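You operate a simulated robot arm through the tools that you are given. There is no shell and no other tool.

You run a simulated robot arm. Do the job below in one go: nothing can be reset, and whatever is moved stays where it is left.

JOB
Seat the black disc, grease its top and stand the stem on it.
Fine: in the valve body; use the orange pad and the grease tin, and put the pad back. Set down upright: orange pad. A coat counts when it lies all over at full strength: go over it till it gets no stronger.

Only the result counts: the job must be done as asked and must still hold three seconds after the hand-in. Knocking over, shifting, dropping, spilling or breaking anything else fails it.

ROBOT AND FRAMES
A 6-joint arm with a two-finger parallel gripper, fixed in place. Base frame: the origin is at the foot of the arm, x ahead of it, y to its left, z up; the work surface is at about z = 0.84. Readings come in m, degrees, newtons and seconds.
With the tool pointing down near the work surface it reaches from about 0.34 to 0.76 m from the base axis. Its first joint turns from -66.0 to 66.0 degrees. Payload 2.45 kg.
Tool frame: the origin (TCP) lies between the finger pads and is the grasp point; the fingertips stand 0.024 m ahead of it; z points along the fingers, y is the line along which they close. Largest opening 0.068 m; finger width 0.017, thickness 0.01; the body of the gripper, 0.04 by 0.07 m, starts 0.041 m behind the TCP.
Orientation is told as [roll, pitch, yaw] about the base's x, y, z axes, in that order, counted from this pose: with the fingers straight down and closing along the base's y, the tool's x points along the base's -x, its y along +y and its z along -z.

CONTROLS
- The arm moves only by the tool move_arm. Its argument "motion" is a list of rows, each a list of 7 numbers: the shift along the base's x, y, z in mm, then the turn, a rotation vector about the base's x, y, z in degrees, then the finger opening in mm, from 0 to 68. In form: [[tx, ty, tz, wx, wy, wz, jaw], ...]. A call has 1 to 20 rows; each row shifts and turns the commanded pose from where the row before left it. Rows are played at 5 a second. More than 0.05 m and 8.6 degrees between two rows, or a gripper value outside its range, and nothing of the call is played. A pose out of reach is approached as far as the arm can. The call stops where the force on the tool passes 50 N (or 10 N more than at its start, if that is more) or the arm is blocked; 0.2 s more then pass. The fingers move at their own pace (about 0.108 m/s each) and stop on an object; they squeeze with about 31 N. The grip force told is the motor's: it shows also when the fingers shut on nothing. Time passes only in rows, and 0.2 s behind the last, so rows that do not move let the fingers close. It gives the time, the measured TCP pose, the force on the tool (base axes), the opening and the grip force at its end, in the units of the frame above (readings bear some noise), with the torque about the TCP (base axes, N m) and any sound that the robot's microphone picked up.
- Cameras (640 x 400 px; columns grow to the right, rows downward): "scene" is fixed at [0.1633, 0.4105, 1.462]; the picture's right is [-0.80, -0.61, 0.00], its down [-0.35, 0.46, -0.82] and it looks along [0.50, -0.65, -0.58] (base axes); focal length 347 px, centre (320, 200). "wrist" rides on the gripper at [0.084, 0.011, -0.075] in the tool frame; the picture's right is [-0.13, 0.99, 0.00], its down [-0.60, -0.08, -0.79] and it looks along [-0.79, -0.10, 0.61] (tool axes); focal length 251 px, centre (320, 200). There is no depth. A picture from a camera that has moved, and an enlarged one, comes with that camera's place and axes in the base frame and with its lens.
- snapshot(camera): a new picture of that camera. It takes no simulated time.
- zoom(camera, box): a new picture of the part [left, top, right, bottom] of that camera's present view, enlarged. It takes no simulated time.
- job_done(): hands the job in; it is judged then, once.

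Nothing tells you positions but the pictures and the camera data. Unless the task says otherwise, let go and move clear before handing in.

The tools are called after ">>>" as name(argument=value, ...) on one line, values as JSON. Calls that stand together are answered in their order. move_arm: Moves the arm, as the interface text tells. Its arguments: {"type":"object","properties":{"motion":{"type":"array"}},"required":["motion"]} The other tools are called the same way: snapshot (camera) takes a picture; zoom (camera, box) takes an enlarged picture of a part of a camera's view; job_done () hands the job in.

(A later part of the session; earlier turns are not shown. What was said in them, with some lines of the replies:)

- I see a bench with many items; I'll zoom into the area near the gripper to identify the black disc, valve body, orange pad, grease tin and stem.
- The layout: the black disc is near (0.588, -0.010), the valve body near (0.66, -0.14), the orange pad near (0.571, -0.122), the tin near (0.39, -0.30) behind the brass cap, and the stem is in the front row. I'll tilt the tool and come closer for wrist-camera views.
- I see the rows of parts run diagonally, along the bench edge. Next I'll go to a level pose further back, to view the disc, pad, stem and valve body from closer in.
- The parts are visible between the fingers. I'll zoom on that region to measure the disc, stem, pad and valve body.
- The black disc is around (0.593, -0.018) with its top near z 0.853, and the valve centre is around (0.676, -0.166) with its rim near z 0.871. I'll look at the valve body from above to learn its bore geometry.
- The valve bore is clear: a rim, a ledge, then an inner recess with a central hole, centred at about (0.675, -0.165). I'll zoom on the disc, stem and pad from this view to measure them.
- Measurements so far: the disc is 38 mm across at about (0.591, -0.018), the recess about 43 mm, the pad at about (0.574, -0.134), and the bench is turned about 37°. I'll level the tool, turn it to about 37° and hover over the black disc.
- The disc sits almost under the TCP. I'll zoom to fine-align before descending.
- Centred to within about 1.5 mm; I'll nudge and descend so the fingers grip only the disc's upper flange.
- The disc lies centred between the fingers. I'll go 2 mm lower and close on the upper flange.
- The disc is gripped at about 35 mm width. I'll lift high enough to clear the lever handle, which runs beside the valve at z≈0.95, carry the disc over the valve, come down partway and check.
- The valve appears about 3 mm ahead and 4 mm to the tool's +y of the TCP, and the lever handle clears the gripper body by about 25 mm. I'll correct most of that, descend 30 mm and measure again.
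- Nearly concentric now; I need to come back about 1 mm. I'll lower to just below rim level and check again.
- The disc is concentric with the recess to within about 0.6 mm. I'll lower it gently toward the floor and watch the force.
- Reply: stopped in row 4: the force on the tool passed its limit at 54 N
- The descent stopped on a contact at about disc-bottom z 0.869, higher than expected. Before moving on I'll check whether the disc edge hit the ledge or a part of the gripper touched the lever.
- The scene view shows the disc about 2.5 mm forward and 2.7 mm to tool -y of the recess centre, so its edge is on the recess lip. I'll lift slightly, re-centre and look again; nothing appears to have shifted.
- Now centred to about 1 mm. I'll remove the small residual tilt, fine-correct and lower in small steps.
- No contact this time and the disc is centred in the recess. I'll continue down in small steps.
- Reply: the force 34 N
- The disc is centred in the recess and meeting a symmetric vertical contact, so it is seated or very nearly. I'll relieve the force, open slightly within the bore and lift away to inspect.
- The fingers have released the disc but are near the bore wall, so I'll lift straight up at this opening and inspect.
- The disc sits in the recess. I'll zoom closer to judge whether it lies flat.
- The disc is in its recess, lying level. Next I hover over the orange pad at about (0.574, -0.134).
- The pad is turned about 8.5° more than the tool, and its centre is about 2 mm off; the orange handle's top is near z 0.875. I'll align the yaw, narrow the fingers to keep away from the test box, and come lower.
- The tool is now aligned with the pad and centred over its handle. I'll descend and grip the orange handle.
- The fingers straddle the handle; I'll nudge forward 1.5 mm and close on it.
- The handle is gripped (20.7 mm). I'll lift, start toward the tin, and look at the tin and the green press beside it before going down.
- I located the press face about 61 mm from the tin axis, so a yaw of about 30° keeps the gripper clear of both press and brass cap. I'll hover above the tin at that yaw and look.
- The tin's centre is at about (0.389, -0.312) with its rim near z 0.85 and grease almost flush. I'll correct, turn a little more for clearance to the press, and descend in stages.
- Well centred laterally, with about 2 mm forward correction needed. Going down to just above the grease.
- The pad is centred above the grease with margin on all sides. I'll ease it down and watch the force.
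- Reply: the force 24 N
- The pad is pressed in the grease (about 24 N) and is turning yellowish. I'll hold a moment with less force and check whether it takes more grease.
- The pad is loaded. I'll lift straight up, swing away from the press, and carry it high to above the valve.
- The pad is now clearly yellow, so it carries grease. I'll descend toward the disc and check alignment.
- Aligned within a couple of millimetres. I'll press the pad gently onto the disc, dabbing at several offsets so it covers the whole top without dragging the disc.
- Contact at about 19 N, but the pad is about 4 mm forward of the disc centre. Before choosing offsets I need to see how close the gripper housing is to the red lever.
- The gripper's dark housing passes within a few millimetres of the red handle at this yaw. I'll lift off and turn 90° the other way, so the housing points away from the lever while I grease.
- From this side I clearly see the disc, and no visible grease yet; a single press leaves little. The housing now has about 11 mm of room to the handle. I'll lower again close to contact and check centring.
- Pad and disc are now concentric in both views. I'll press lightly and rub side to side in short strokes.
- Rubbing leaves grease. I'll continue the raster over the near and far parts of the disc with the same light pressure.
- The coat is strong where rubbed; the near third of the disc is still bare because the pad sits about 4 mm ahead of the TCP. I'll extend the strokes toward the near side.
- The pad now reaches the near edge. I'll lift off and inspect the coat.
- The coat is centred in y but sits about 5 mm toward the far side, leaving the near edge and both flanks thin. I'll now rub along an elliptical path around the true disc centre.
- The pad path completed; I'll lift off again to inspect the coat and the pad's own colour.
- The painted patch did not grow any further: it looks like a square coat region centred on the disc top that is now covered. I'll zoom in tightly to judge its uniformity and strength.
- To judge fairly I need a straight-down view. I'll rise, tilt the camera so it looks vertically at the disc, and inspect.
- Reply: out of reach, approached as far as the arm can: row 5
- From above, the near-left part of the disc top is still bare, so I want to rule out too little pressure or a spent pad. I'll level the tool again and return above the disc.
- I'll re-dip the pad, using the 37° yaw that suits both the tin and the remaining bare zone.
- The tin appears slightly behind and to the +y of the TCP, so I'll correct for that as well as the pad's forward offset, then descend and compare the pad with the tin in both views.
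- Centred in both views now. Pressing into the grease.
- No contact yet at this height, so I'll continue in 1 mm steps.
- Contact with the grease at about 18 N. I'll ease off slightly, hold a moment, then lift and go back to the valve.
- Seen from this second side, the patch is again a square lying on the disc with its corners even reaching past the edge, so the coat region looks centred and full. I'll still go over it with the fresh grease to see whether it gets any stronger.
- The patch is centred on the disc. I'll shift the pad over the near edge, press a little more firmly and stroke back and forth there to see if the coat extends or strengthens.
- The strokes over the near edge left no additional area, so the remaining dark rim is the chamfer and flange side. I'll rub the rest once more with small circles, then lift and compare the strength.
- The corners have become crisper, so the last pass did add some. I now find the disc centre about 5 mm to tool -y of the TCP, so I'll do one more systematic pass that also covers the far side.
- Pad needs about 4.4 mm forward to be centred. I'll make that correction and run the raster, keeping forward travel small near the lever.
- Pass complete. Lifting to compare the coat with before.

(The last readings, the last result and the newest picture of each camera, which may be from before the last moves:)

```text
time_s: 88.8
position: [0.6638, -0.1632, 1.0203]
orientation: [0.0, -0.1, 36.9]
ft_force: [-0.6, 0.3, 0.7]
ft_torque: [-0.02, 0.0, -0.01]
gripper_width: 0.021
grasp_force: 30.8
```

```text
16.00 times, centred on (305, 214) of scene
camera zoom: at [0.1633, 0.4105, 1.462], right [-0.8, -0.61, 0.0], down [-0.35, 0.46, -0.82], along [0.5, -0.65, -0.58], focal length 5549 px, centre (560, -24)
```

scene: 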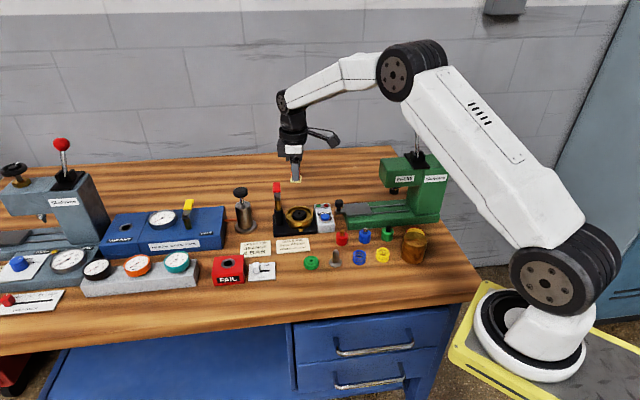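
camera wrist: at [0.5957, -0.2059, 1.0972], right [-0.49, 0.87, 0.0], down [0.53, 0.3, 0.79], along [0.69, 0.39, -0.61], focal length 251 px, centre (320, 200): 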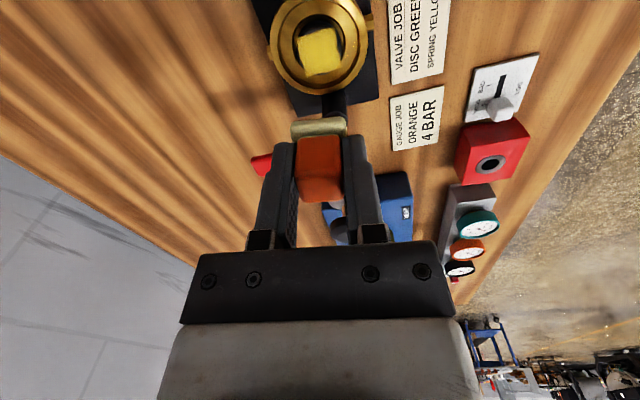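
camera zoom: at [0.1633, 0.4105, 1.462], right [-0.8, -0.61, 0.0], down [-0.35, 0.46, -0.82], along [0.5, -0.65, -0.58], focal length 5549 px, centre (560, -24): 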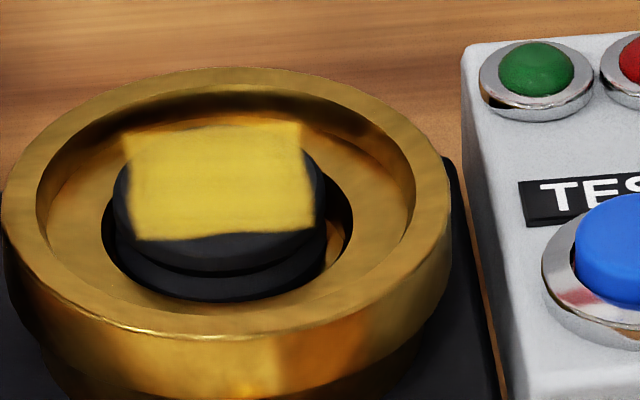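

The coat looks identical to before this pass, so it is at full strength. Now I'll carry the pad back to its original spot, turning back to the 45.5° yaw.

>>> move_arm(motion=[[-30, 9.5, 0, 0, 0, 8.5, 14], [-30, 9.5, 0, 0, 0, 0, 14], [-27.7, 9.4, -20, 0, 0, 0, 14], [0, 0, -40, 0, 0, 0, 14], [0, 0, -40, 0, 0, 0, 14], [0, 0, -20, 0, 0, 0, 14], [0, 0, 0, 0, 0, 0, 14], [0, 0, 0, 0, 0, 0, 14]])

>>> zoom(camera="wrist", box=[240, 80, 400, 220])

>>> zoom(camera="scene", box=[295, 210, 355, 255])

```text
time_s: 90.6
position: [0.5771, -0.1342, 0.8996]
orientation: [0.1, -0.1, 45.5]
ft_force: [0.0, 0.1, -0.1]
ft_torque: [-0.01, 0.0, -0.02]
gripper_width: 0.0206
grasp_force: 30.8
```

```text
2.86 times, centred on (320, 150) of wrist
camera zoom: at [0.5094, -0.1886, 0.9755], right [-0.62, 0.79, 0.0], down [0.48, 0.37, 0.79], along [0.63, 0.49, -0.61], focal length 718 px, centre (320, 343)
```

zoom: 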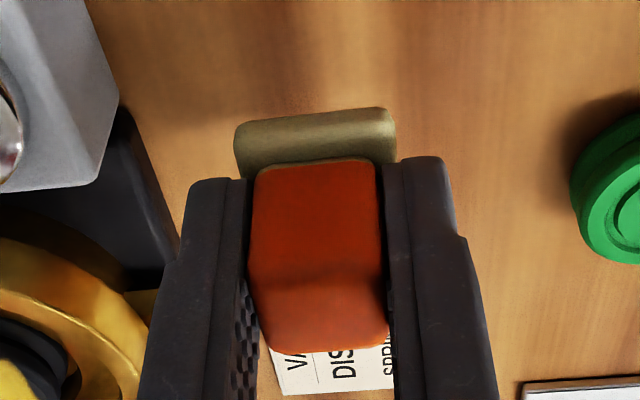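

```text
8.89 times, centred on (325, 232) of scene
camera zoom: at [0.1633, 0.4105, 1.462], right [-0.8, -0.61, 0.0], down [-0.35, 0.46, -0.82], along [0.5, -0.65, -0.58], focal length 3083 px, centre (276, -89)
```

zoom: 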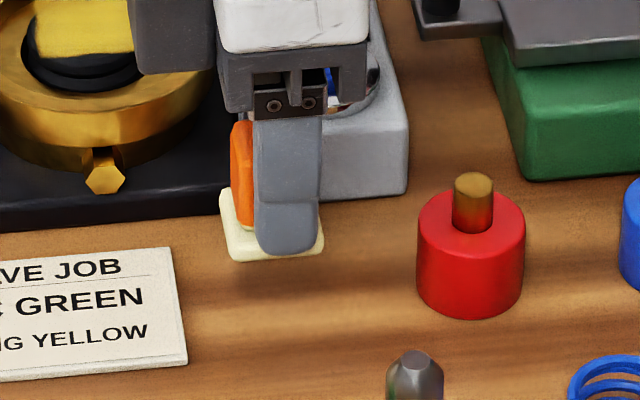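

The pad is above its home spot. I'll lower it near the table and compare its outline with the original picture.

>>> move_arm(motion=[[0, 0, -10, 0, 0, 0, 14], [0, 0, -9, 0, 0, 0, 14], [0, 0, 0, 0, 0, 0, 14], [0, 0, 0, 0, 0, 0, 14]])

>>> zoom(camera="wrist", box=[240, 80, 400, 220])

>>> zoom(camera="scene", box=[295, 210, 355, 255])

```text
time_s: 91.6
position: [0.5763, -0.1365, 0.8801]
orientation: [0.0, -0.1, 45.5]
ft_force: [-0.5, -0.7, 0.0]
ft_torque: [-0.03, -0.03, -0.03]
gripper_width: 0.0207
grasp_force: 31.0
```

```text
2.86 times, centred on (320, 150) of wrist
camera zoom: at [0.5092, -0.1884, 0.9567], right [-0.62, 0.79, 0.0], down [0.48, 0.37, 0.79], along [0.63, 0.49, -0.61], focal length 718 px, centre (320, 343)
```

zoom: 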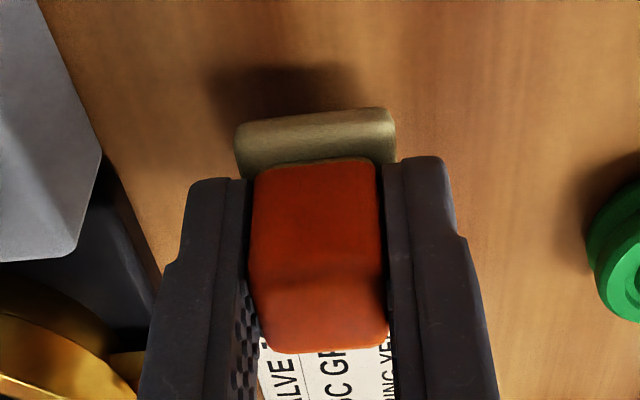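

```text
8.89 times, centred on (325, 232) of scene
camera zoom: at [0.1633, 0.4105, 1.462], right [-0.8, -0.61, 0.0], down [-0.35, 0.46, -0.82], along [0.5, -0.65, -0.58], focal length 3083 px, centre (276, -89)
```

zoom: 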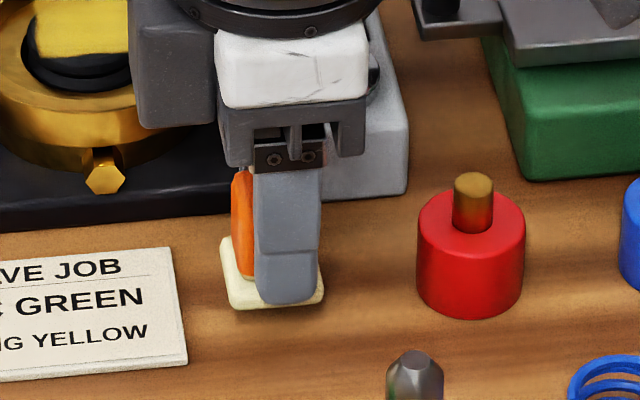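

The pad has slid about 5 mm up in the grip, so the table contact will come lower than before; it is also about 2.5 mm too far forward. I'll correct and lower gently to contact.

>>> move_arm(motion=[[-1.8, -1.9, -3, 0, 0, 0, 14], [0, 0, -2, 0, 0, 0, 14], [0, 0, -1, 0, 0, 0, 14], [0, 0, 0, 0, 0, 0, 14]])

>>> zoom(camera="scene", box=[295, 210, 355, 255])

```text
time_s: 92.6
position: [0.5742, -0.1372, 0.8749]
orientation: [0.0, -0.1, 45.5]
ft_force: [-0.2, -0.3, -1.1]
ft_torque: [-0.01, -0.03, -0.03]
gripper_width: 0.0209
grasp_force: 30.6
```

```text
8.89 times, centred on (325, 232) of scene
camera zoom: at [0.1633, 0.4105, 1.462], right [-0.8, -0.61, 0.0], down [-0.35, 0.46, -0.82], along [0.5, -0.65, -0.58], focal length 3083 px, centre (276, -89)
```

zoom: 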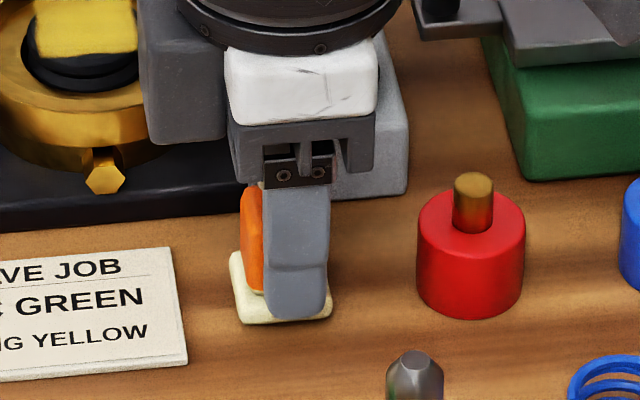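

Laterally it matches the original outline. A few more millimetres down to contact.

>>> move_arm(motion=[[0, 0, -1, 0, 0, 0, 14], [0, 0, -1, 0, 0, 0, 14], [0, 0, -0.7, 0, 0, 0, 14], [0, 0, 0, 0, 0, 0, 14]])

>>> zoom(camera="scene", box=[295, 210, 355, 255])

```text
time_s: 93.6
position: [0.5757, -0.1379, 0.8719]
orientation: [0.1, -0.1, 45.5]
ft_force: [-0.9, -0.3, 0.3]
ft_torque: [0.01, 0.01, 0.0]
gripper_width: 0.0209
grasp_force: 31.5
```

```text
8.89 times, centred on (325, 232) of scene
camera zoom: at [0.1633, 0.4105, 1.462], right [-0.8, -0.61, 0.0], down [-0.35, 0.46, -0.82], along [0.5, -0.65, -0.58], focal length 3083 px, centre (276, -89)
```

zoom: 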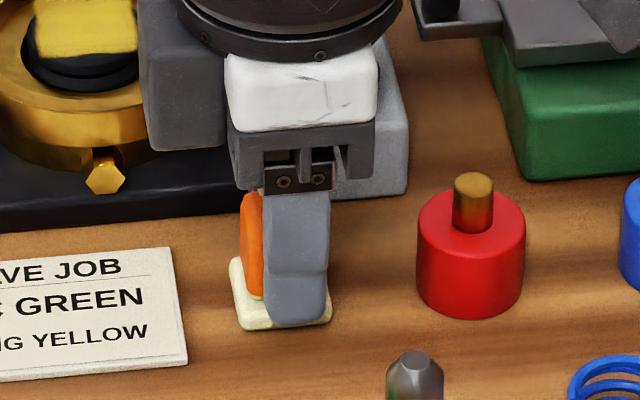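

>>> move_arm(motion=[[0, 0, -0.6, 0, 0, 0, 14], [0, 0, -0.6, 0, 0, 0, 14], [0, 0, 0, 0, 0, 0, 14]])

```text
time_s: 94.4
position: [0.576, -0.1379, 0.8707]
orientation: [-0.1, -0.2, 45.6]
ft_force: [-2.7, 0.5, 9.9]
ft_torque: [-0.03, 0.12, -0.01]
gripper_width: 0.0208
grasp_force: 31.0
```

The pad is on the table (about 10 N). I'll ease off, open and lift straight up.

>>> move_arm(motion=[[0, 0, 0.6, 0, 0, 0, 14], [0, 0, 0.2, 0, 0, 0, 22], [0, 0, 0, 0, 0, 0, 30], [0, 0, 0, 0, 0, 0, 34], [0, 0, 0, 0, 0, 0, 34], [0, 0, 5, 0, 0, 0, 34], [0, 0, 30, 0, 0, 0, 34], [0, 0, 40, 0, 0, 0, 34], [0, 0, 30, 0, 0, 0, 34], [0, 0, 0, 0, 0, 0, 34]])

>>> snapshot(camera="wrist")

>>> zoom(camera="scene", box=[295, 210, 355, 255])

>>> zoom(camera="scene", box=[320, 240, 350, 275])

```text
time_s: 96.6
position: [0.5756, -0.1374, 0.9779]
orientation: [0.0, -0.1, 45.6]
ft_force: [0.6, 0.3, -0.8]
ft_torque: [0.0, 0.0, 0.0]
gripper_width: 0.034
grasp_force: 0.0
```

```text
taken
camera wrist: at [0.5075, -0.191, 1.0529], right [-0.62, 0.79, 0.0], down [0.48, 0.37, 0.79], along [0.62, 0.49, -0.61], focal length 251 px, centre (320, 200)
```

wrist: 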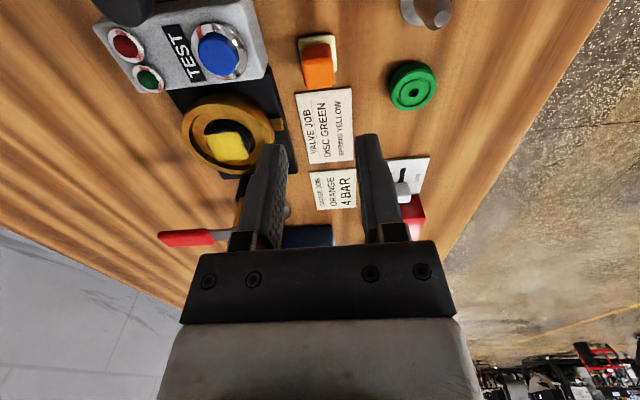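

```text
8.89 times, centred on (325, 232) of scene
camera zoom: at [0.1633, 0.4105, 1.462], right [-0.8, -0.61, 0.0], down [-0.35, 0.46, -0.82], along [0.5, -0.65, -0.58], focal length 3083 px, centre (276, -89)
```

zoom: 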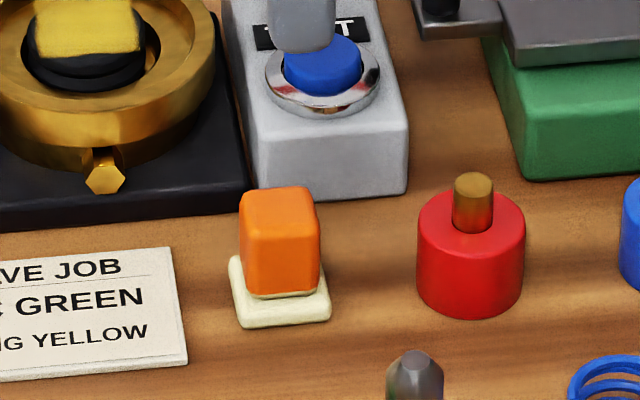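

```text
11.43 times, centred on (335, 258) of scene
camera zoom: at [0.1633, 0.4105, 1.462], right [-0.8, -0.61, 0.0], down [-0.35, 0.46, -0.82], along [0.5, -0.65, -0.58], focal length 3964 px, centre (149, -457)
```

zoom: 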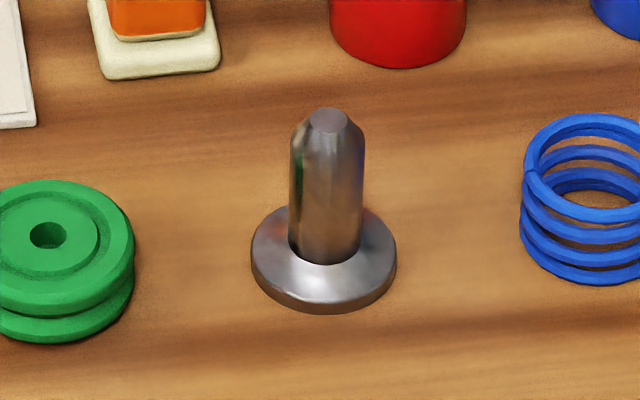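

The pad stands upright within about 2 mm of its original outline. Next is the stem at about (0.503, -0.100): I'll turn to -53° yaw, which keeps the housing clear of the lever later, and hover over it.

>>> move_arm(motion=[[-5.6, 2.9, 0, 0, 0, -7.5, 40], [-5.6, 2.9, 0, 0, 0, -7.5, 40], [-5.6, 2.9, 0, 0, 0, -7.5, 40], [-5.6, 2.9, 0, 0, 0, -7.5, 40], [-5.6, 2.9, 0, 0, 0, -7.5, 40], [-5.6, 2.9, 0, 0, 0, -7.5, 40], [-5.6, 2.9, 0, 0, 0, -7.5, 40], [-5.6, 2.9, 0, 0, 0, -7.5, 40], [-5.6, 2.9, 0, 0, 0, -7.5, 40], [-5.6, 2.9, 0, 0, 0, -7.5, 40], [-5.6, 2.9, 0, 0, 0, -7.5, 40], [-5.6, 2.9, 0, 0, 0, -7.5, 40], [-5.4, 2.6, 0, 0, 0, -7.5, 40], [0, 0, 0, 0, 0, -1.1, 40], [0, 0, 0, 0, 0, 0, 40]])

>>> snapshot(camera="wrist")

>>> zoom(camera="wrist", box=[260, 10, 380, 130])

>>> snapshot(camera="scene")

```text
time_s: 99.8
position: [0.5031, -0.0982, 0.9783]
orientation: [0.0, -0.1, -53.1]
ft_force: [0.6, 0.3, -0.3]
ft_torque: [-0.01, 0.0, -0.03]
gripper_width: 0.0399
grasp_force: 0.0
```

```text
taken
camera wrist: at [0.4603, -0.0272, 1.0523], right [0.87, 0.49, 0.0], down [0.3, -0.53, 0.79], along [0.39, -0.69, -0.61], focal length 251 px, centre (320, 200)
```

wrist: 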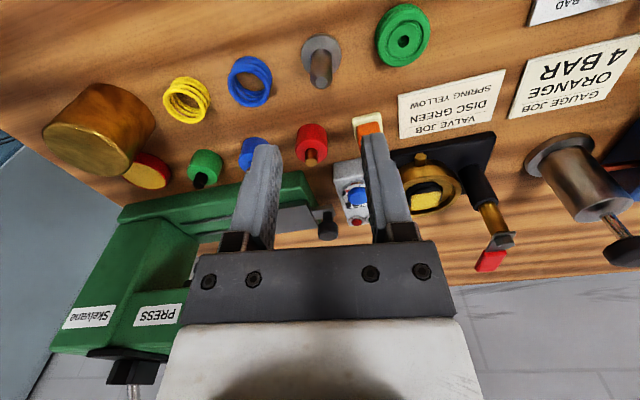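

```text
3.33 times, centred on (320, 70) of wrist
camera zoom: at [0.4603, -0.0272, 1.0523], right [0.87, 0.49, 0.0], down [0.3, -0.53, 0.79], along [0.39, -0.69, -0.61], focal length 838 px, centre (320, 633)
```

zoom: 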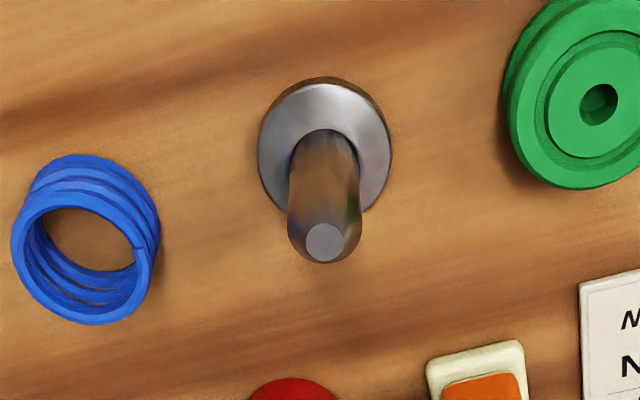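

```text
taken
```

scene: 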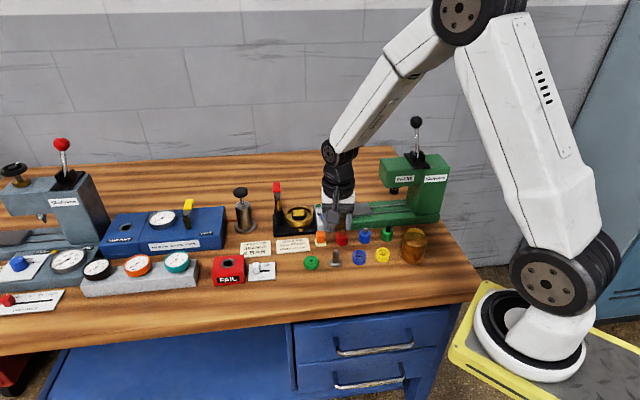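

The stem is nearly under the TCP, with its top at about z 0.887. I'll descend around the rod.

>>> move_arm(motion=[[0.7, 0.5, -30, 0, 0, 0, 36], [0, 0, -30, 0, 0, 0, 34], [0, 0, -25, 0, 0, 0, 34], [0, 0, -17, 0, 0, 0, 34], [0, 0, 0, 0, 0, 0, 34]])

>>> zoom(camera="wrist", box=[240, 80, 400, 220])

>>> zoom(camera="scene", box=[315, 230, 360, 275])

```text
time_s: 101.0
position: [0.5039, -0.1002, 0.8743]
orientation: [0.0, -0.1, -53.1]
ft_force: [0.0, -0.1, 0.6]
ft_torque: [0.01, 0.02, -0.02]
gripper_width: 0.0343
grasp_force: 0.0
```

```text
2.86 times, centred on (320, 150) of wrist
camera zoom: at [0.4611, -0.0274, 0.9499], right [0.87, 0.49, 0.0], down [0.3, -0.53, 0.79], along [0.39, -0.69, -0.61], focal length 718 px, centre (320, 343)
```

zoom: 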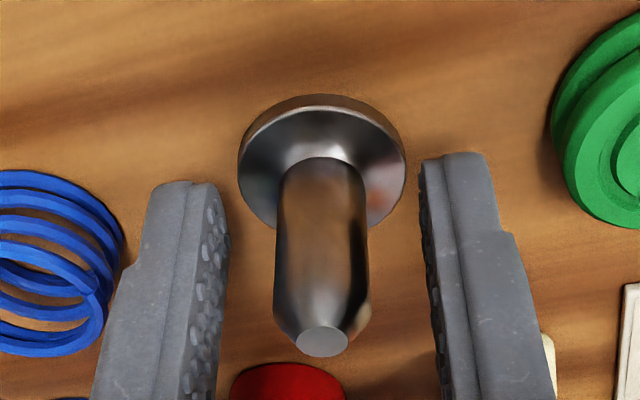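

```text
8.89 times, centred on (338, 252) of scene
camera zoom: at [0.1633, 0.4105, 1.462], right [-0.8, -0.61, 0.0], down [-0.35, 0.46, -0.82], along [0.5, -0.65, -0.58], focal length 3083 px, centre (164, -267)
```

zoom: 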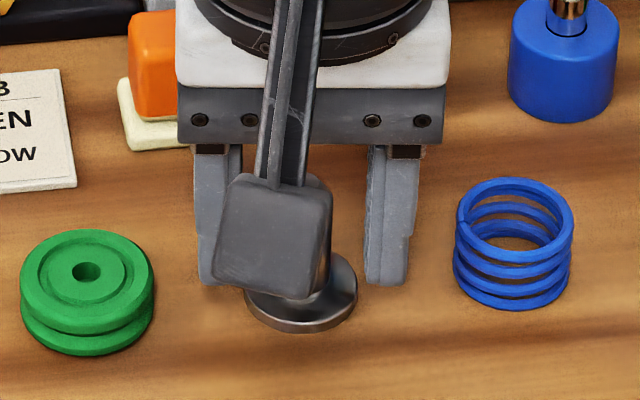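

The rod is centred between the fingers, about 2 mm back. I'll adjust and grip.

>>> move_arm(motion=[[-0.9, 1.2, 0, 0, 0, 0, 34], [0, 0, 0, 0, 0, 0, 26], [0, 0, 0, 0, 0, 0, 18], [0, 0, 0, 0, 0, 0, 10], [0, 0, 0, 0, 0, 0, 10]])

>>> zoom(camera="wrist", box=[240, 80, 400, 220])

```text
time_s: 102.2
position: [0.5029, -0.099, 0.8759]
orientation: [0.0, 0.0, -53.0]
ft_force: [0.3, 0.2, 0.7]
ft_torque: [0.01, -0.01, -0.01]
gripper_width: 0.0151
grasp_force: 31.3
```

```text
2.86 times, centred on (320, 150) of wrist
camera zoom: at [0.4601, -0.0258, 0.9501], right [0.87, 0.49, 0.0], down [0.3, -0.53, 0.79], along [0.39, -0.69, -0.61], focal length 718 px, centre (320, 343)
```

zoom: 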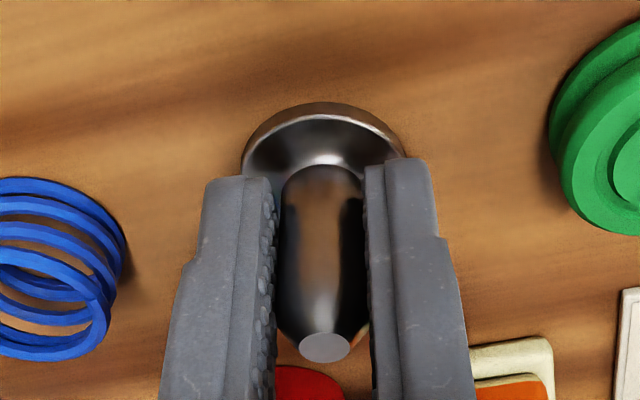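

The stem is gripped. I'll lift it and carry it above the valve.

>>> move_arm(motion=[[0, 0, 10, 0, 0, 0, 10], [0, 0, 40, 0, 0, 0, 10], [0, 0, 45, 0, 0, 0, 10], [0, 0, 30, 0, 0, 0, 10], [34, -13, 0, 0, 0, 0, 10], [34, -13, 0, 0, 0, 0, 10], [34, -13, 0, 0, 0, 0, 10], [34, -13, 0, 0, 0, 0, 10], [33, -13, 0, 0, 0, 0, 10], [0, 0, 0, 0, 0, 0, 10]])

>>> snapshot(camera="wrist")

>>> zoom(camera="wrist", box=[260, 0, 380, 130])

>>> zoom(camera="scene", box=[265, 140, 345, 235])

```text
time_s: 104.4
position: [0.673, -0.1639, 0.9992]
orientation: [-0.1, -0.1, -53.2]
ft_force: [0.7, -0.1, -0.3]
ft_torque: [0.01, 0.01, -0.02]
gripper_width: 0.0151
grasp_force: 30.5
```

```text
taken
camera wrist: at [0.6299, -0.0906, 1.0747], right [0.87, 0.49, 0.0], down [0.3, -0.53, 0.79], along [0.39, -0.69, -0.61], focal length 251 px, centre (320, 200)
```

wrist: 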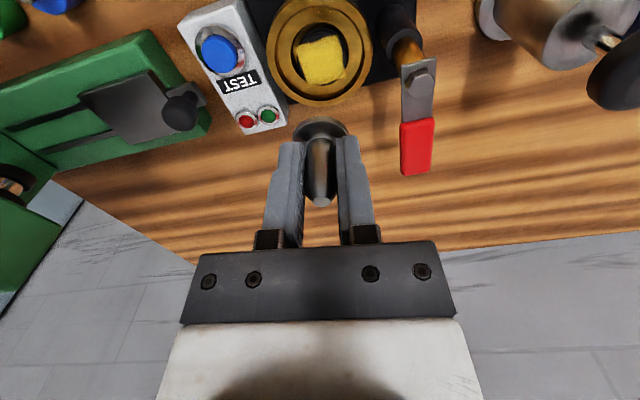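

```text
3.08 times, centred on (320, 65) of wrist
camera zoom: at [0.6299, -0.0906, 1.0747], right [0.87, 0.49, 0.0], down [0.3, -0.53, 0.79], along [0.39, -0.69, -0.61], focal length 774 px, centre (320, 615)
```

zoom: 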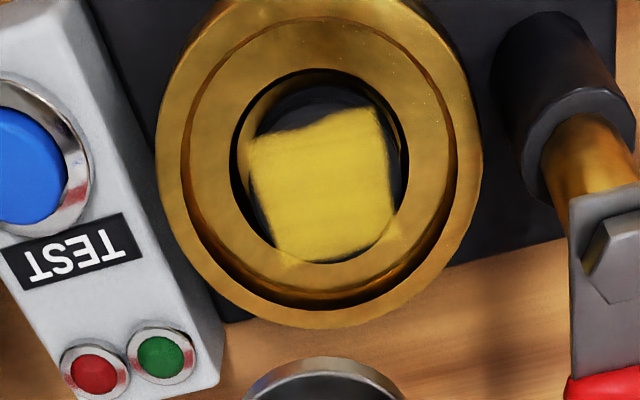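

```text
4.21 times, centred on (305, 188) of scene
camera zoom: at [0.1633, 0.4105, 1.462], right [-0.8, -0.61, 0.0], down [-0.35, 0.46, -0.82], along [0.5, -0.65, -0.58], focal length 1460 px, centre (383, 253)
```

zoom: 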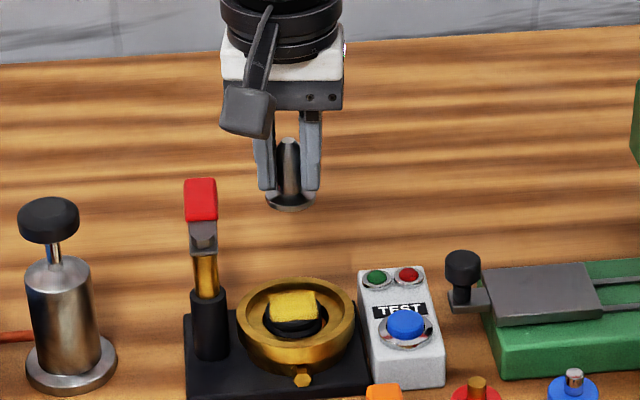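

Stem and disc line up closely in the wrist view. I'll lower to about 10 mm above the disc and check from both cameras.

>>> move_arm(motion=[[0, 0, -25, 0, 0, 0, 10], [0, 0, -25, 0, 0, 0, 10], [0, 0, -22, 0, 0, 0, 10], [0, 0, 0, 0, 0, 0, 10]])

>>> zoom(camera="wrist", box=[260, 60, 380, 160])

>>> zoom(camera="scene", box=[285, 190, 325, 230])

```text
time_s: 105.4
position: [0.6718, -0.163, 0.9279]
orientation: [-0.1, -0.2, -53.0]
ft_force: [-0.4, -0.5, -0.7]
ft_torque: [0.02, 0.02, 0.02]
gripper_width: 0.0151
grasp_force: 30.6
```

```text
4.00 times, centred on (320, 110) of wrist
camera zoom: at [0.6297, -0.0914, 1.0034], right [0.87, 0.49, 0.0], down [0.3, -0.53, 0.79], along [0.39, -0.69, -0.61], focal length 1006 px, centre (320, 560)
```

zoom: 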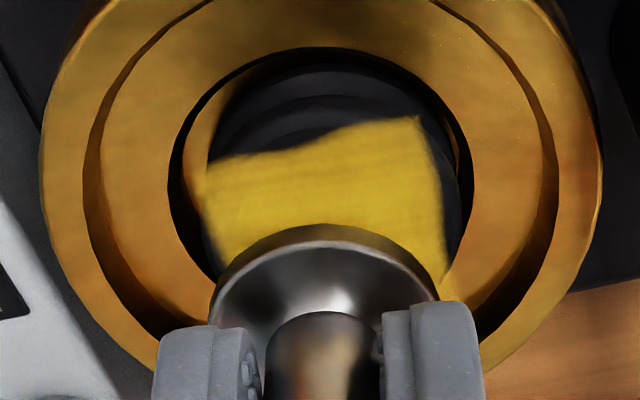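

```text
10.00 times, centred on (305, 210) of scene
camera zoom: at [0.1633, 0.4105, 1.462], right [-0.8, -0.61, 0.0], down [-0.35, 0.46, -0.82], along [0.5, -0.65, -0.58], focal length 3468 px, centre (470, 100)
```

zoom: 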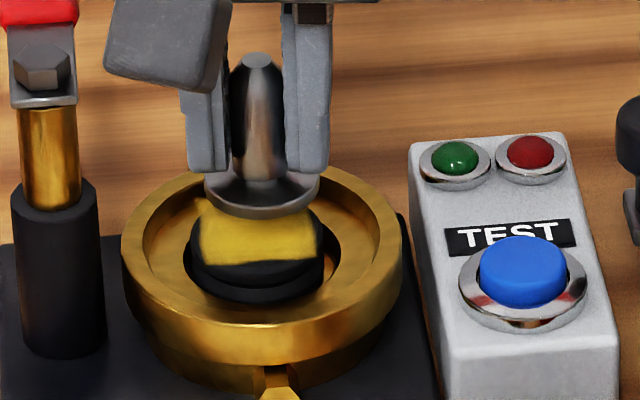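

The coat square is symmetric on the disc. The stem is about 3 mm too far forward and 1.6 mm to -y, so I'll correct and come lower.

>>> move_arm(motion=[[-0.5, 3.4, 0, 0, 0, 0, 10], [0, 0, -5, 0, 0, 0, 10], [0, 0, -3, 0, 0, 0, 10], [0, 0, 0, 0, 0, 0, 10]])

>>> zoom(camera="wrist", box=[260, 60, 380, 160])

>>> zoom(camera="scene", box=[285, 190, 325, 230])

```text
time_s: 106.4
position: [0.6715, -0.1605, 0.9205]
orientation: [0.0, -0.1, -53.2]
ft_force: [-1.2, -0.3, -0.6]
ft_torque: [-0.03, -0.03, 0.0]
gripper_width: 0.0148
grasp_force: 31.0
```

```text
4.00 times, centred on (320, 110) of wrist
camera zoom: at [0.6289, -0.0875, 0.9951], right [0.87, 0.49, 0.0], down [0.3, -0.53, 0.79], along [0.39, -0.69, -0.61], focal length 1006 px, centre (320, 560)
```

zoom: 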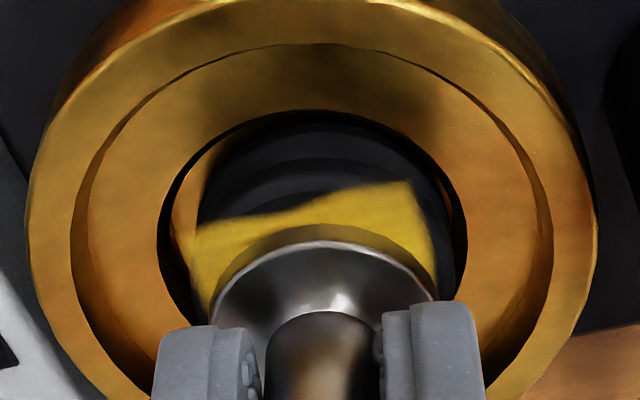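

```text
10.00 times, centred on (305, 210) of scene
camera zoom: at [0.1633, 0.4105, 1.462], right [-0.8, -0.61, 0.0], down [-0.35, 0.46, -0.82], along [0.5, -0.65, -0.58], focal length 3468 px, centre (470, 100)
```

zoom: 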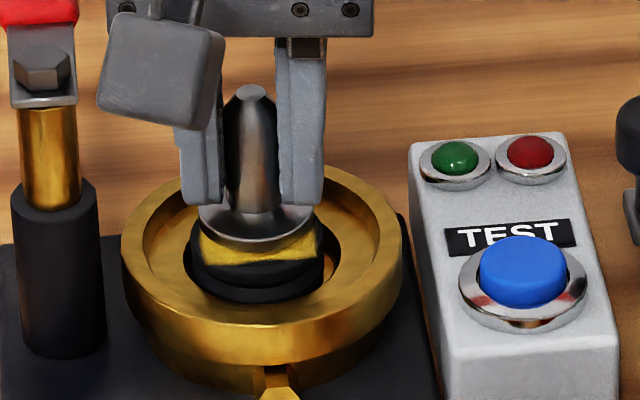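

The stem is aligned with the disc to about 1–2 mm in both views. I'll lower it gently until it touches.

>>> move_arm(motion=[[0, 0, -3, 0, 0, 0, 10], [0, 0, -1.5, 0, 0, 0, 10], [0, 0, -1, 0, 0, 0, 10], [0, 0, 0, 0, 0, 0, 10]])

>>> zoom(camera="scene", box=[285, 190, 325, 230])

```text
time_s: 107.4
position: [0.6724, -0.1586, 0.9156]
orientation: [0.1, -0.3, -53.1]
ft_force: [-2.7, 1.2, 19.4]
ft_torque: [-0.03, 0.08, 0.0]
gripper_width: 0.0153
grasp_force: 31.3
```

```text
10.00 times, centred on (305, 210) of scene
camera zoom: at [0.1628, 0.4106, 1.462], right [-0.8, -0.61, 0.0], down [-0.35, 0.46, -0.82], along [0.5, -0.65, -0.57], focal length 3468 px, centre (470, 100)
```

zoom: 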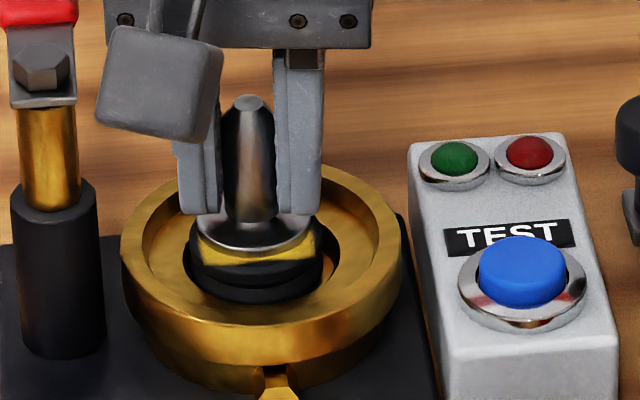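

Contact at about 19 N. I'll check the wrist view in contact to confirm the foot is centred before releasing.

>>> zoom(camera="wrist", box=[260, 60, 380, 160])

>>> zoom(camera="scene", box=[296, 204, 314, 220])

```text
4.00 times, centred on (320, 110) of wrist
camera zoom: at [0.6293, -0.0874, 0.9913], right [0.87, 0.49, 0.0], down [0.3, -0.53, 0.8], along [0.39, -0.69, -0.6], focal length 1006 px, centre (320, 560)
```

zoom: 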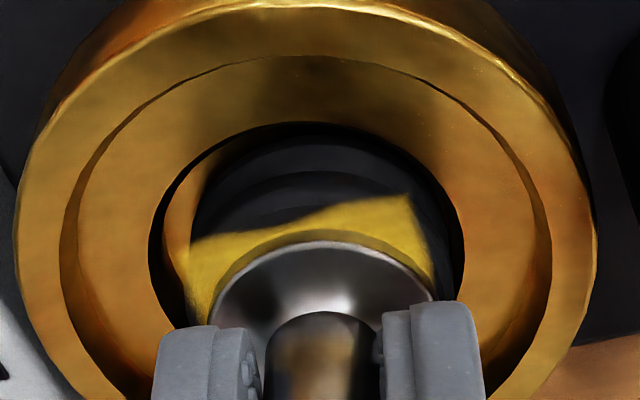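

```text
16.00 times, centred on (305, 212) of scene
camera zoom: at [0.1628, 0.4106, 1.462], right [-0.8, -0.61, 0.0], down [-0.35, 0.46, -0.82], along [0.5, -0.65, -0.57], focal length 5549 px, centre (560, 8)
```

zoom: 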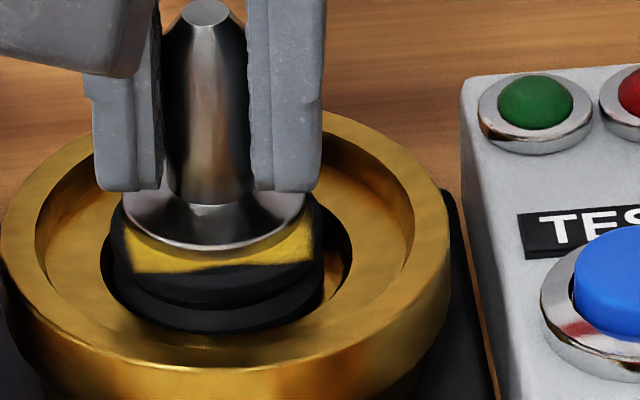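

The foot is about 3.5 mm too far from the camera side relative to the disc. I'll lift slightly, shift it and set it down again.

>>> move_arm(motion=[[0, 0, 4.5, 0, 0, 0, 10], [-2.1, 2.8, 0, 0, 0, 0, 10], [0, 0, 0, 0, 0, 0, 10], [0, 0, -2.5, 0, 0, 0, 10], [0, 0, -1, 0, 0, 0, 10], [0, 0, 0, 0, 0, 0, 10]])

>>> zoom(camera="wrist", box=[260, 60, 380, 160])

>>> zoom(camera="scene", box=[296, 204, 314, 220])

```text
time_s: 108.8
position: [0.6695, -0.1566, 0.9173]
orientation: [0.0, -0.2, -53.1]
ft_force: [-4.8, 1.8, 10.6]
ft_torque: [0.01, 0.15, -0.02]
gripper_width: 0.015
grasp_force: 30.5
```

```text
4.00 times, centred on (320, 110) of wrist
camera zoom: at [0.6266, -0.0841, 0.9916], right [0.87, 0.49, 0.0], down [0.3, -0.53, 0.79], along [0.39, -0.69, -0.61], focal length 1006 px, centre (320, 560)
```

zoom: 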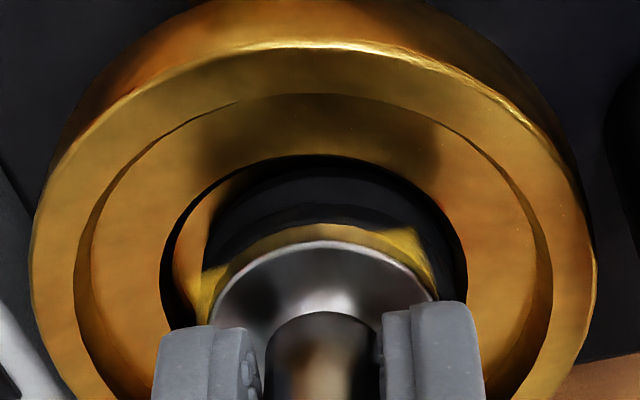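

```text
16.00 times, centred on (305, 212) of scene
camera zoom: at [0.163, 0.4106, 1.462], right [-0.8, -0.61, 0.0], down [-0.35, 0.46, -0.82], along [0.5, -0.65, -0.58], focal length 5549 px, centre (560, 8)
```

zoom: 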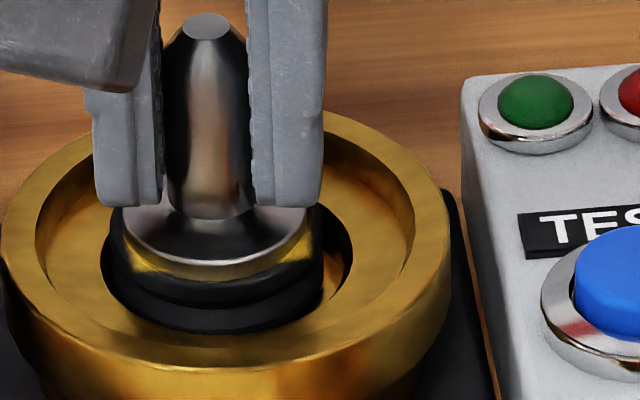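

The foot now sits concentric with the disc. I'll relieve the pressure and open the fingers gradually.

>>> move_arm(motion=[[0, 0, 0.8, 0, 0, 0, 10], [0, 0, 0, 0, 0, 0, 10], [0, 0, 0, 0, 0, 0, 17], [0, 0, 0, 0, 0, 0, 22], [0, 0, 0, 0, 0, 0, 28], [0, 0, 0, 0, 0, 0, 30], [0, 0, 0, 0, 0, 0, 30]])

>>> zoom(camera="wrist", box=[260, 60, 380, 160])

>>> zoom(camera="scene", box=[285, 185, 325, 230])

```text
time_s: 110.4
position: [0.6687, -0.1576, 0.9163]
orientation: [0.0, -0.1, -53.1]
ft_force: [-0.2, -0.6, 0.8]
ft_torque: [-0.01, 0.04, -0.02]
gripper_width: 0.0301
grasp_force: 0.1
```

```text
4.00 times, centred on (320, 110) of wrist
camera zoom: at [0.6264, -0.0843, 0.9916], right [0.87, 0.49, 0.0], down [0.3, -0.53, 0.79], along [0.39, -0.69, -0.61], focal length 1006 px, centre (320, 560)
```

zoom: 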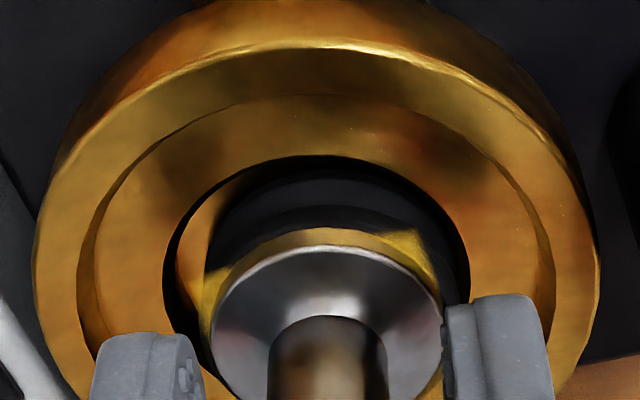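

```text
8.89 times, centred on (305, 208) of scene
camera zoom: at [0.1633, 0.4105, 1.462], right [-0.8, -0.61, 0.0], down [-0.35, 0.46, -0.82], along [0.5, -0.65, -0.58], focal length 3083 px, centre (453, 133)
```

zoom: 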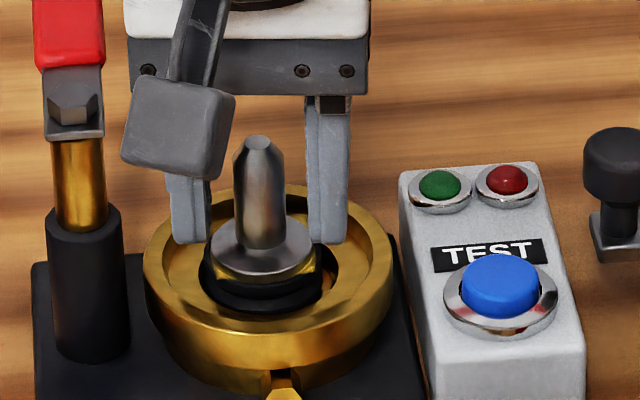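

The stem stands on the disc, released. I'll lift straight up and move clear.

>>> move_arm(motion=[[0, 0, 5, 0, 0, 0, 30], [0, 0, 15, 0, 0, 0, 30], [0, 0, 40, 0, 0, 0, 30], [0, 0, 45, 0, 0, 0, 30], [0, 0, 40, 0, 0, 0, 30], [-40, 10, 0, 0, 0, 0, 30], [-40, 10, 0, 0, 0, 0, 30], [-40, 10, 0, 0, 0, 0, 30], [0, 0, 0, 0, 0, 0, 30]])

>>> snapshot(camera="scene")

>>> zoom(camera="scene", box=[290, 190, 322, 225])

>>> zoom(camera="scene", box=[260, 170, 460, 290])

>>> snapshot(camera="wrist")

```text
time_s: 112.4
position: [0.547, -0.1285, 1.0592]
orientation: [0.0, -0.2, -53.0]
ft_force: [-0.8, -0.2, -0.3]
ft_torque: [-0.03, 0.0, -0.03]
gripper_width: 0.03
grasp_force: 0.0
```

```text
taken
```

scene: 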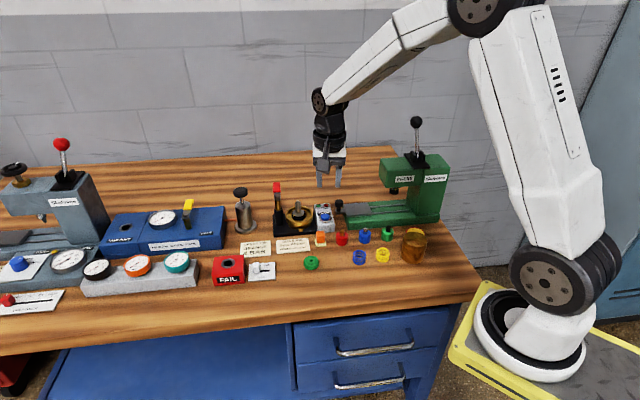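

```text
11.43 times, centred on (306, 208) of scene
camera zoom: at [0.1633, 0.4105, 1.462], right [-0.8, -0.61, 0.0], down [-0.35, 0.46, -0.82], along [0.5, -0.65, -0.58], focal length 3964 px, centre (480, 114)
```

zoom: 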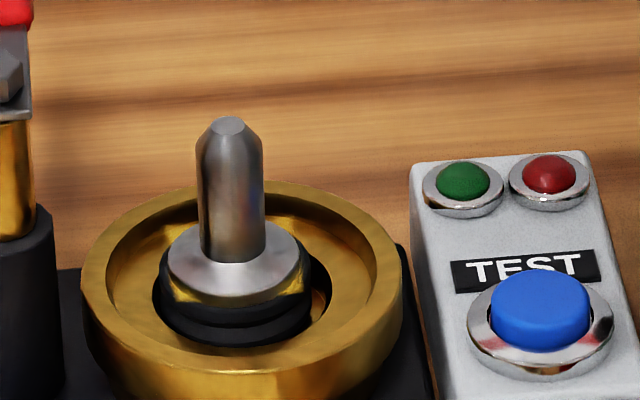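

```text
3.20 times, centred on (360, 230) of scene
camera zoom: at [0.1633, 0.4105, 1.462], right [-0.8, -0.61, 0.0], down [-0.35, 0.46, -0.82], along [0.5, -0.65, -0.58], focal length 1110 px, centre (192, 104)
```

zoom: 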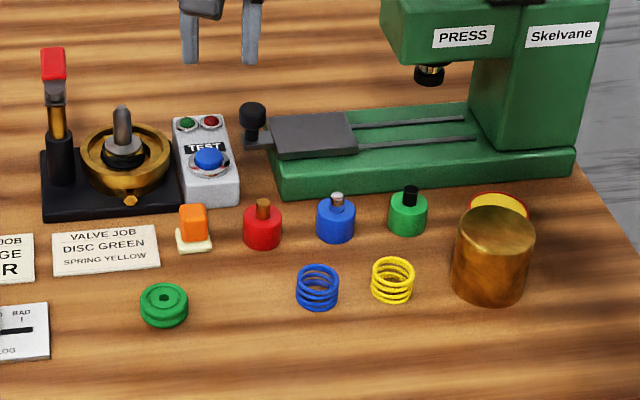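

```text
taken
camera wrist: at [0.505, -0.055, 1.1351], right [0.87, 0.49, 0.0], down [0.3, -0.53, 0.79], along [0.39, -0.69, -0.61], focal length 251 px, centre (320, 200)
```

wrist: 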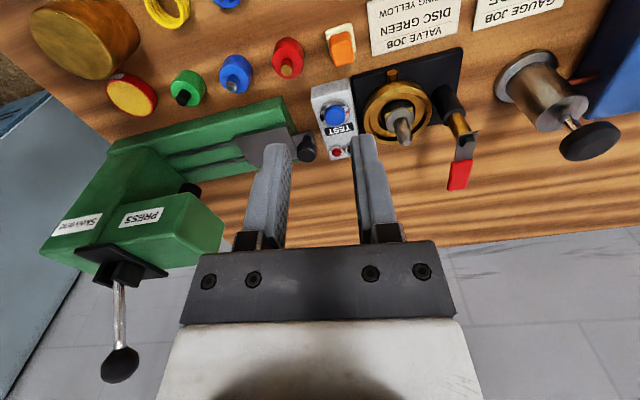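

The black disc sits in the valve recess with a full coat on top, the stem stands upright on it, and the orange pad is upright at its place. The tin, brass cap and other parts look undisturbed, and the hand is empty and clear. I'm handing in.

>>> job_done()

```text
The job is handed in.
```

I've handed the job in. The black disc is seated in the valve body, its top is greased, and the stem stands upright on it. The orange pad is back upright on the bench.

- **Disc:** The first try to lower it caught on the lip of the recess. I re-centred it and it went in. It can slide a few millimetres inside the recess, and it did shift a little while I greased it.
- **Grease:** I dipped the pad twice and went over the disc until another pass made no visible difference. The grease shows as a square of about 32 mm on the roughly 37 mm disc. The dark rim of about 2 mm left around it did not take grease, even when I rubbed right over the near edge. I read that as the limit of the surface that takes grease, but I couldn't confirm it.
- **Pad:** It ended up about 2 mm from where it started. It had slid up in the grip while I pressed on it.
- **Stem:** I set its foot down on the disc, lifted it, shifted it about 3.5 mm and set it down again. It looks centred in both camera views.

In the last pictures, nothing else on the bench looked moved or knocked over, and the hand was empty and clear.
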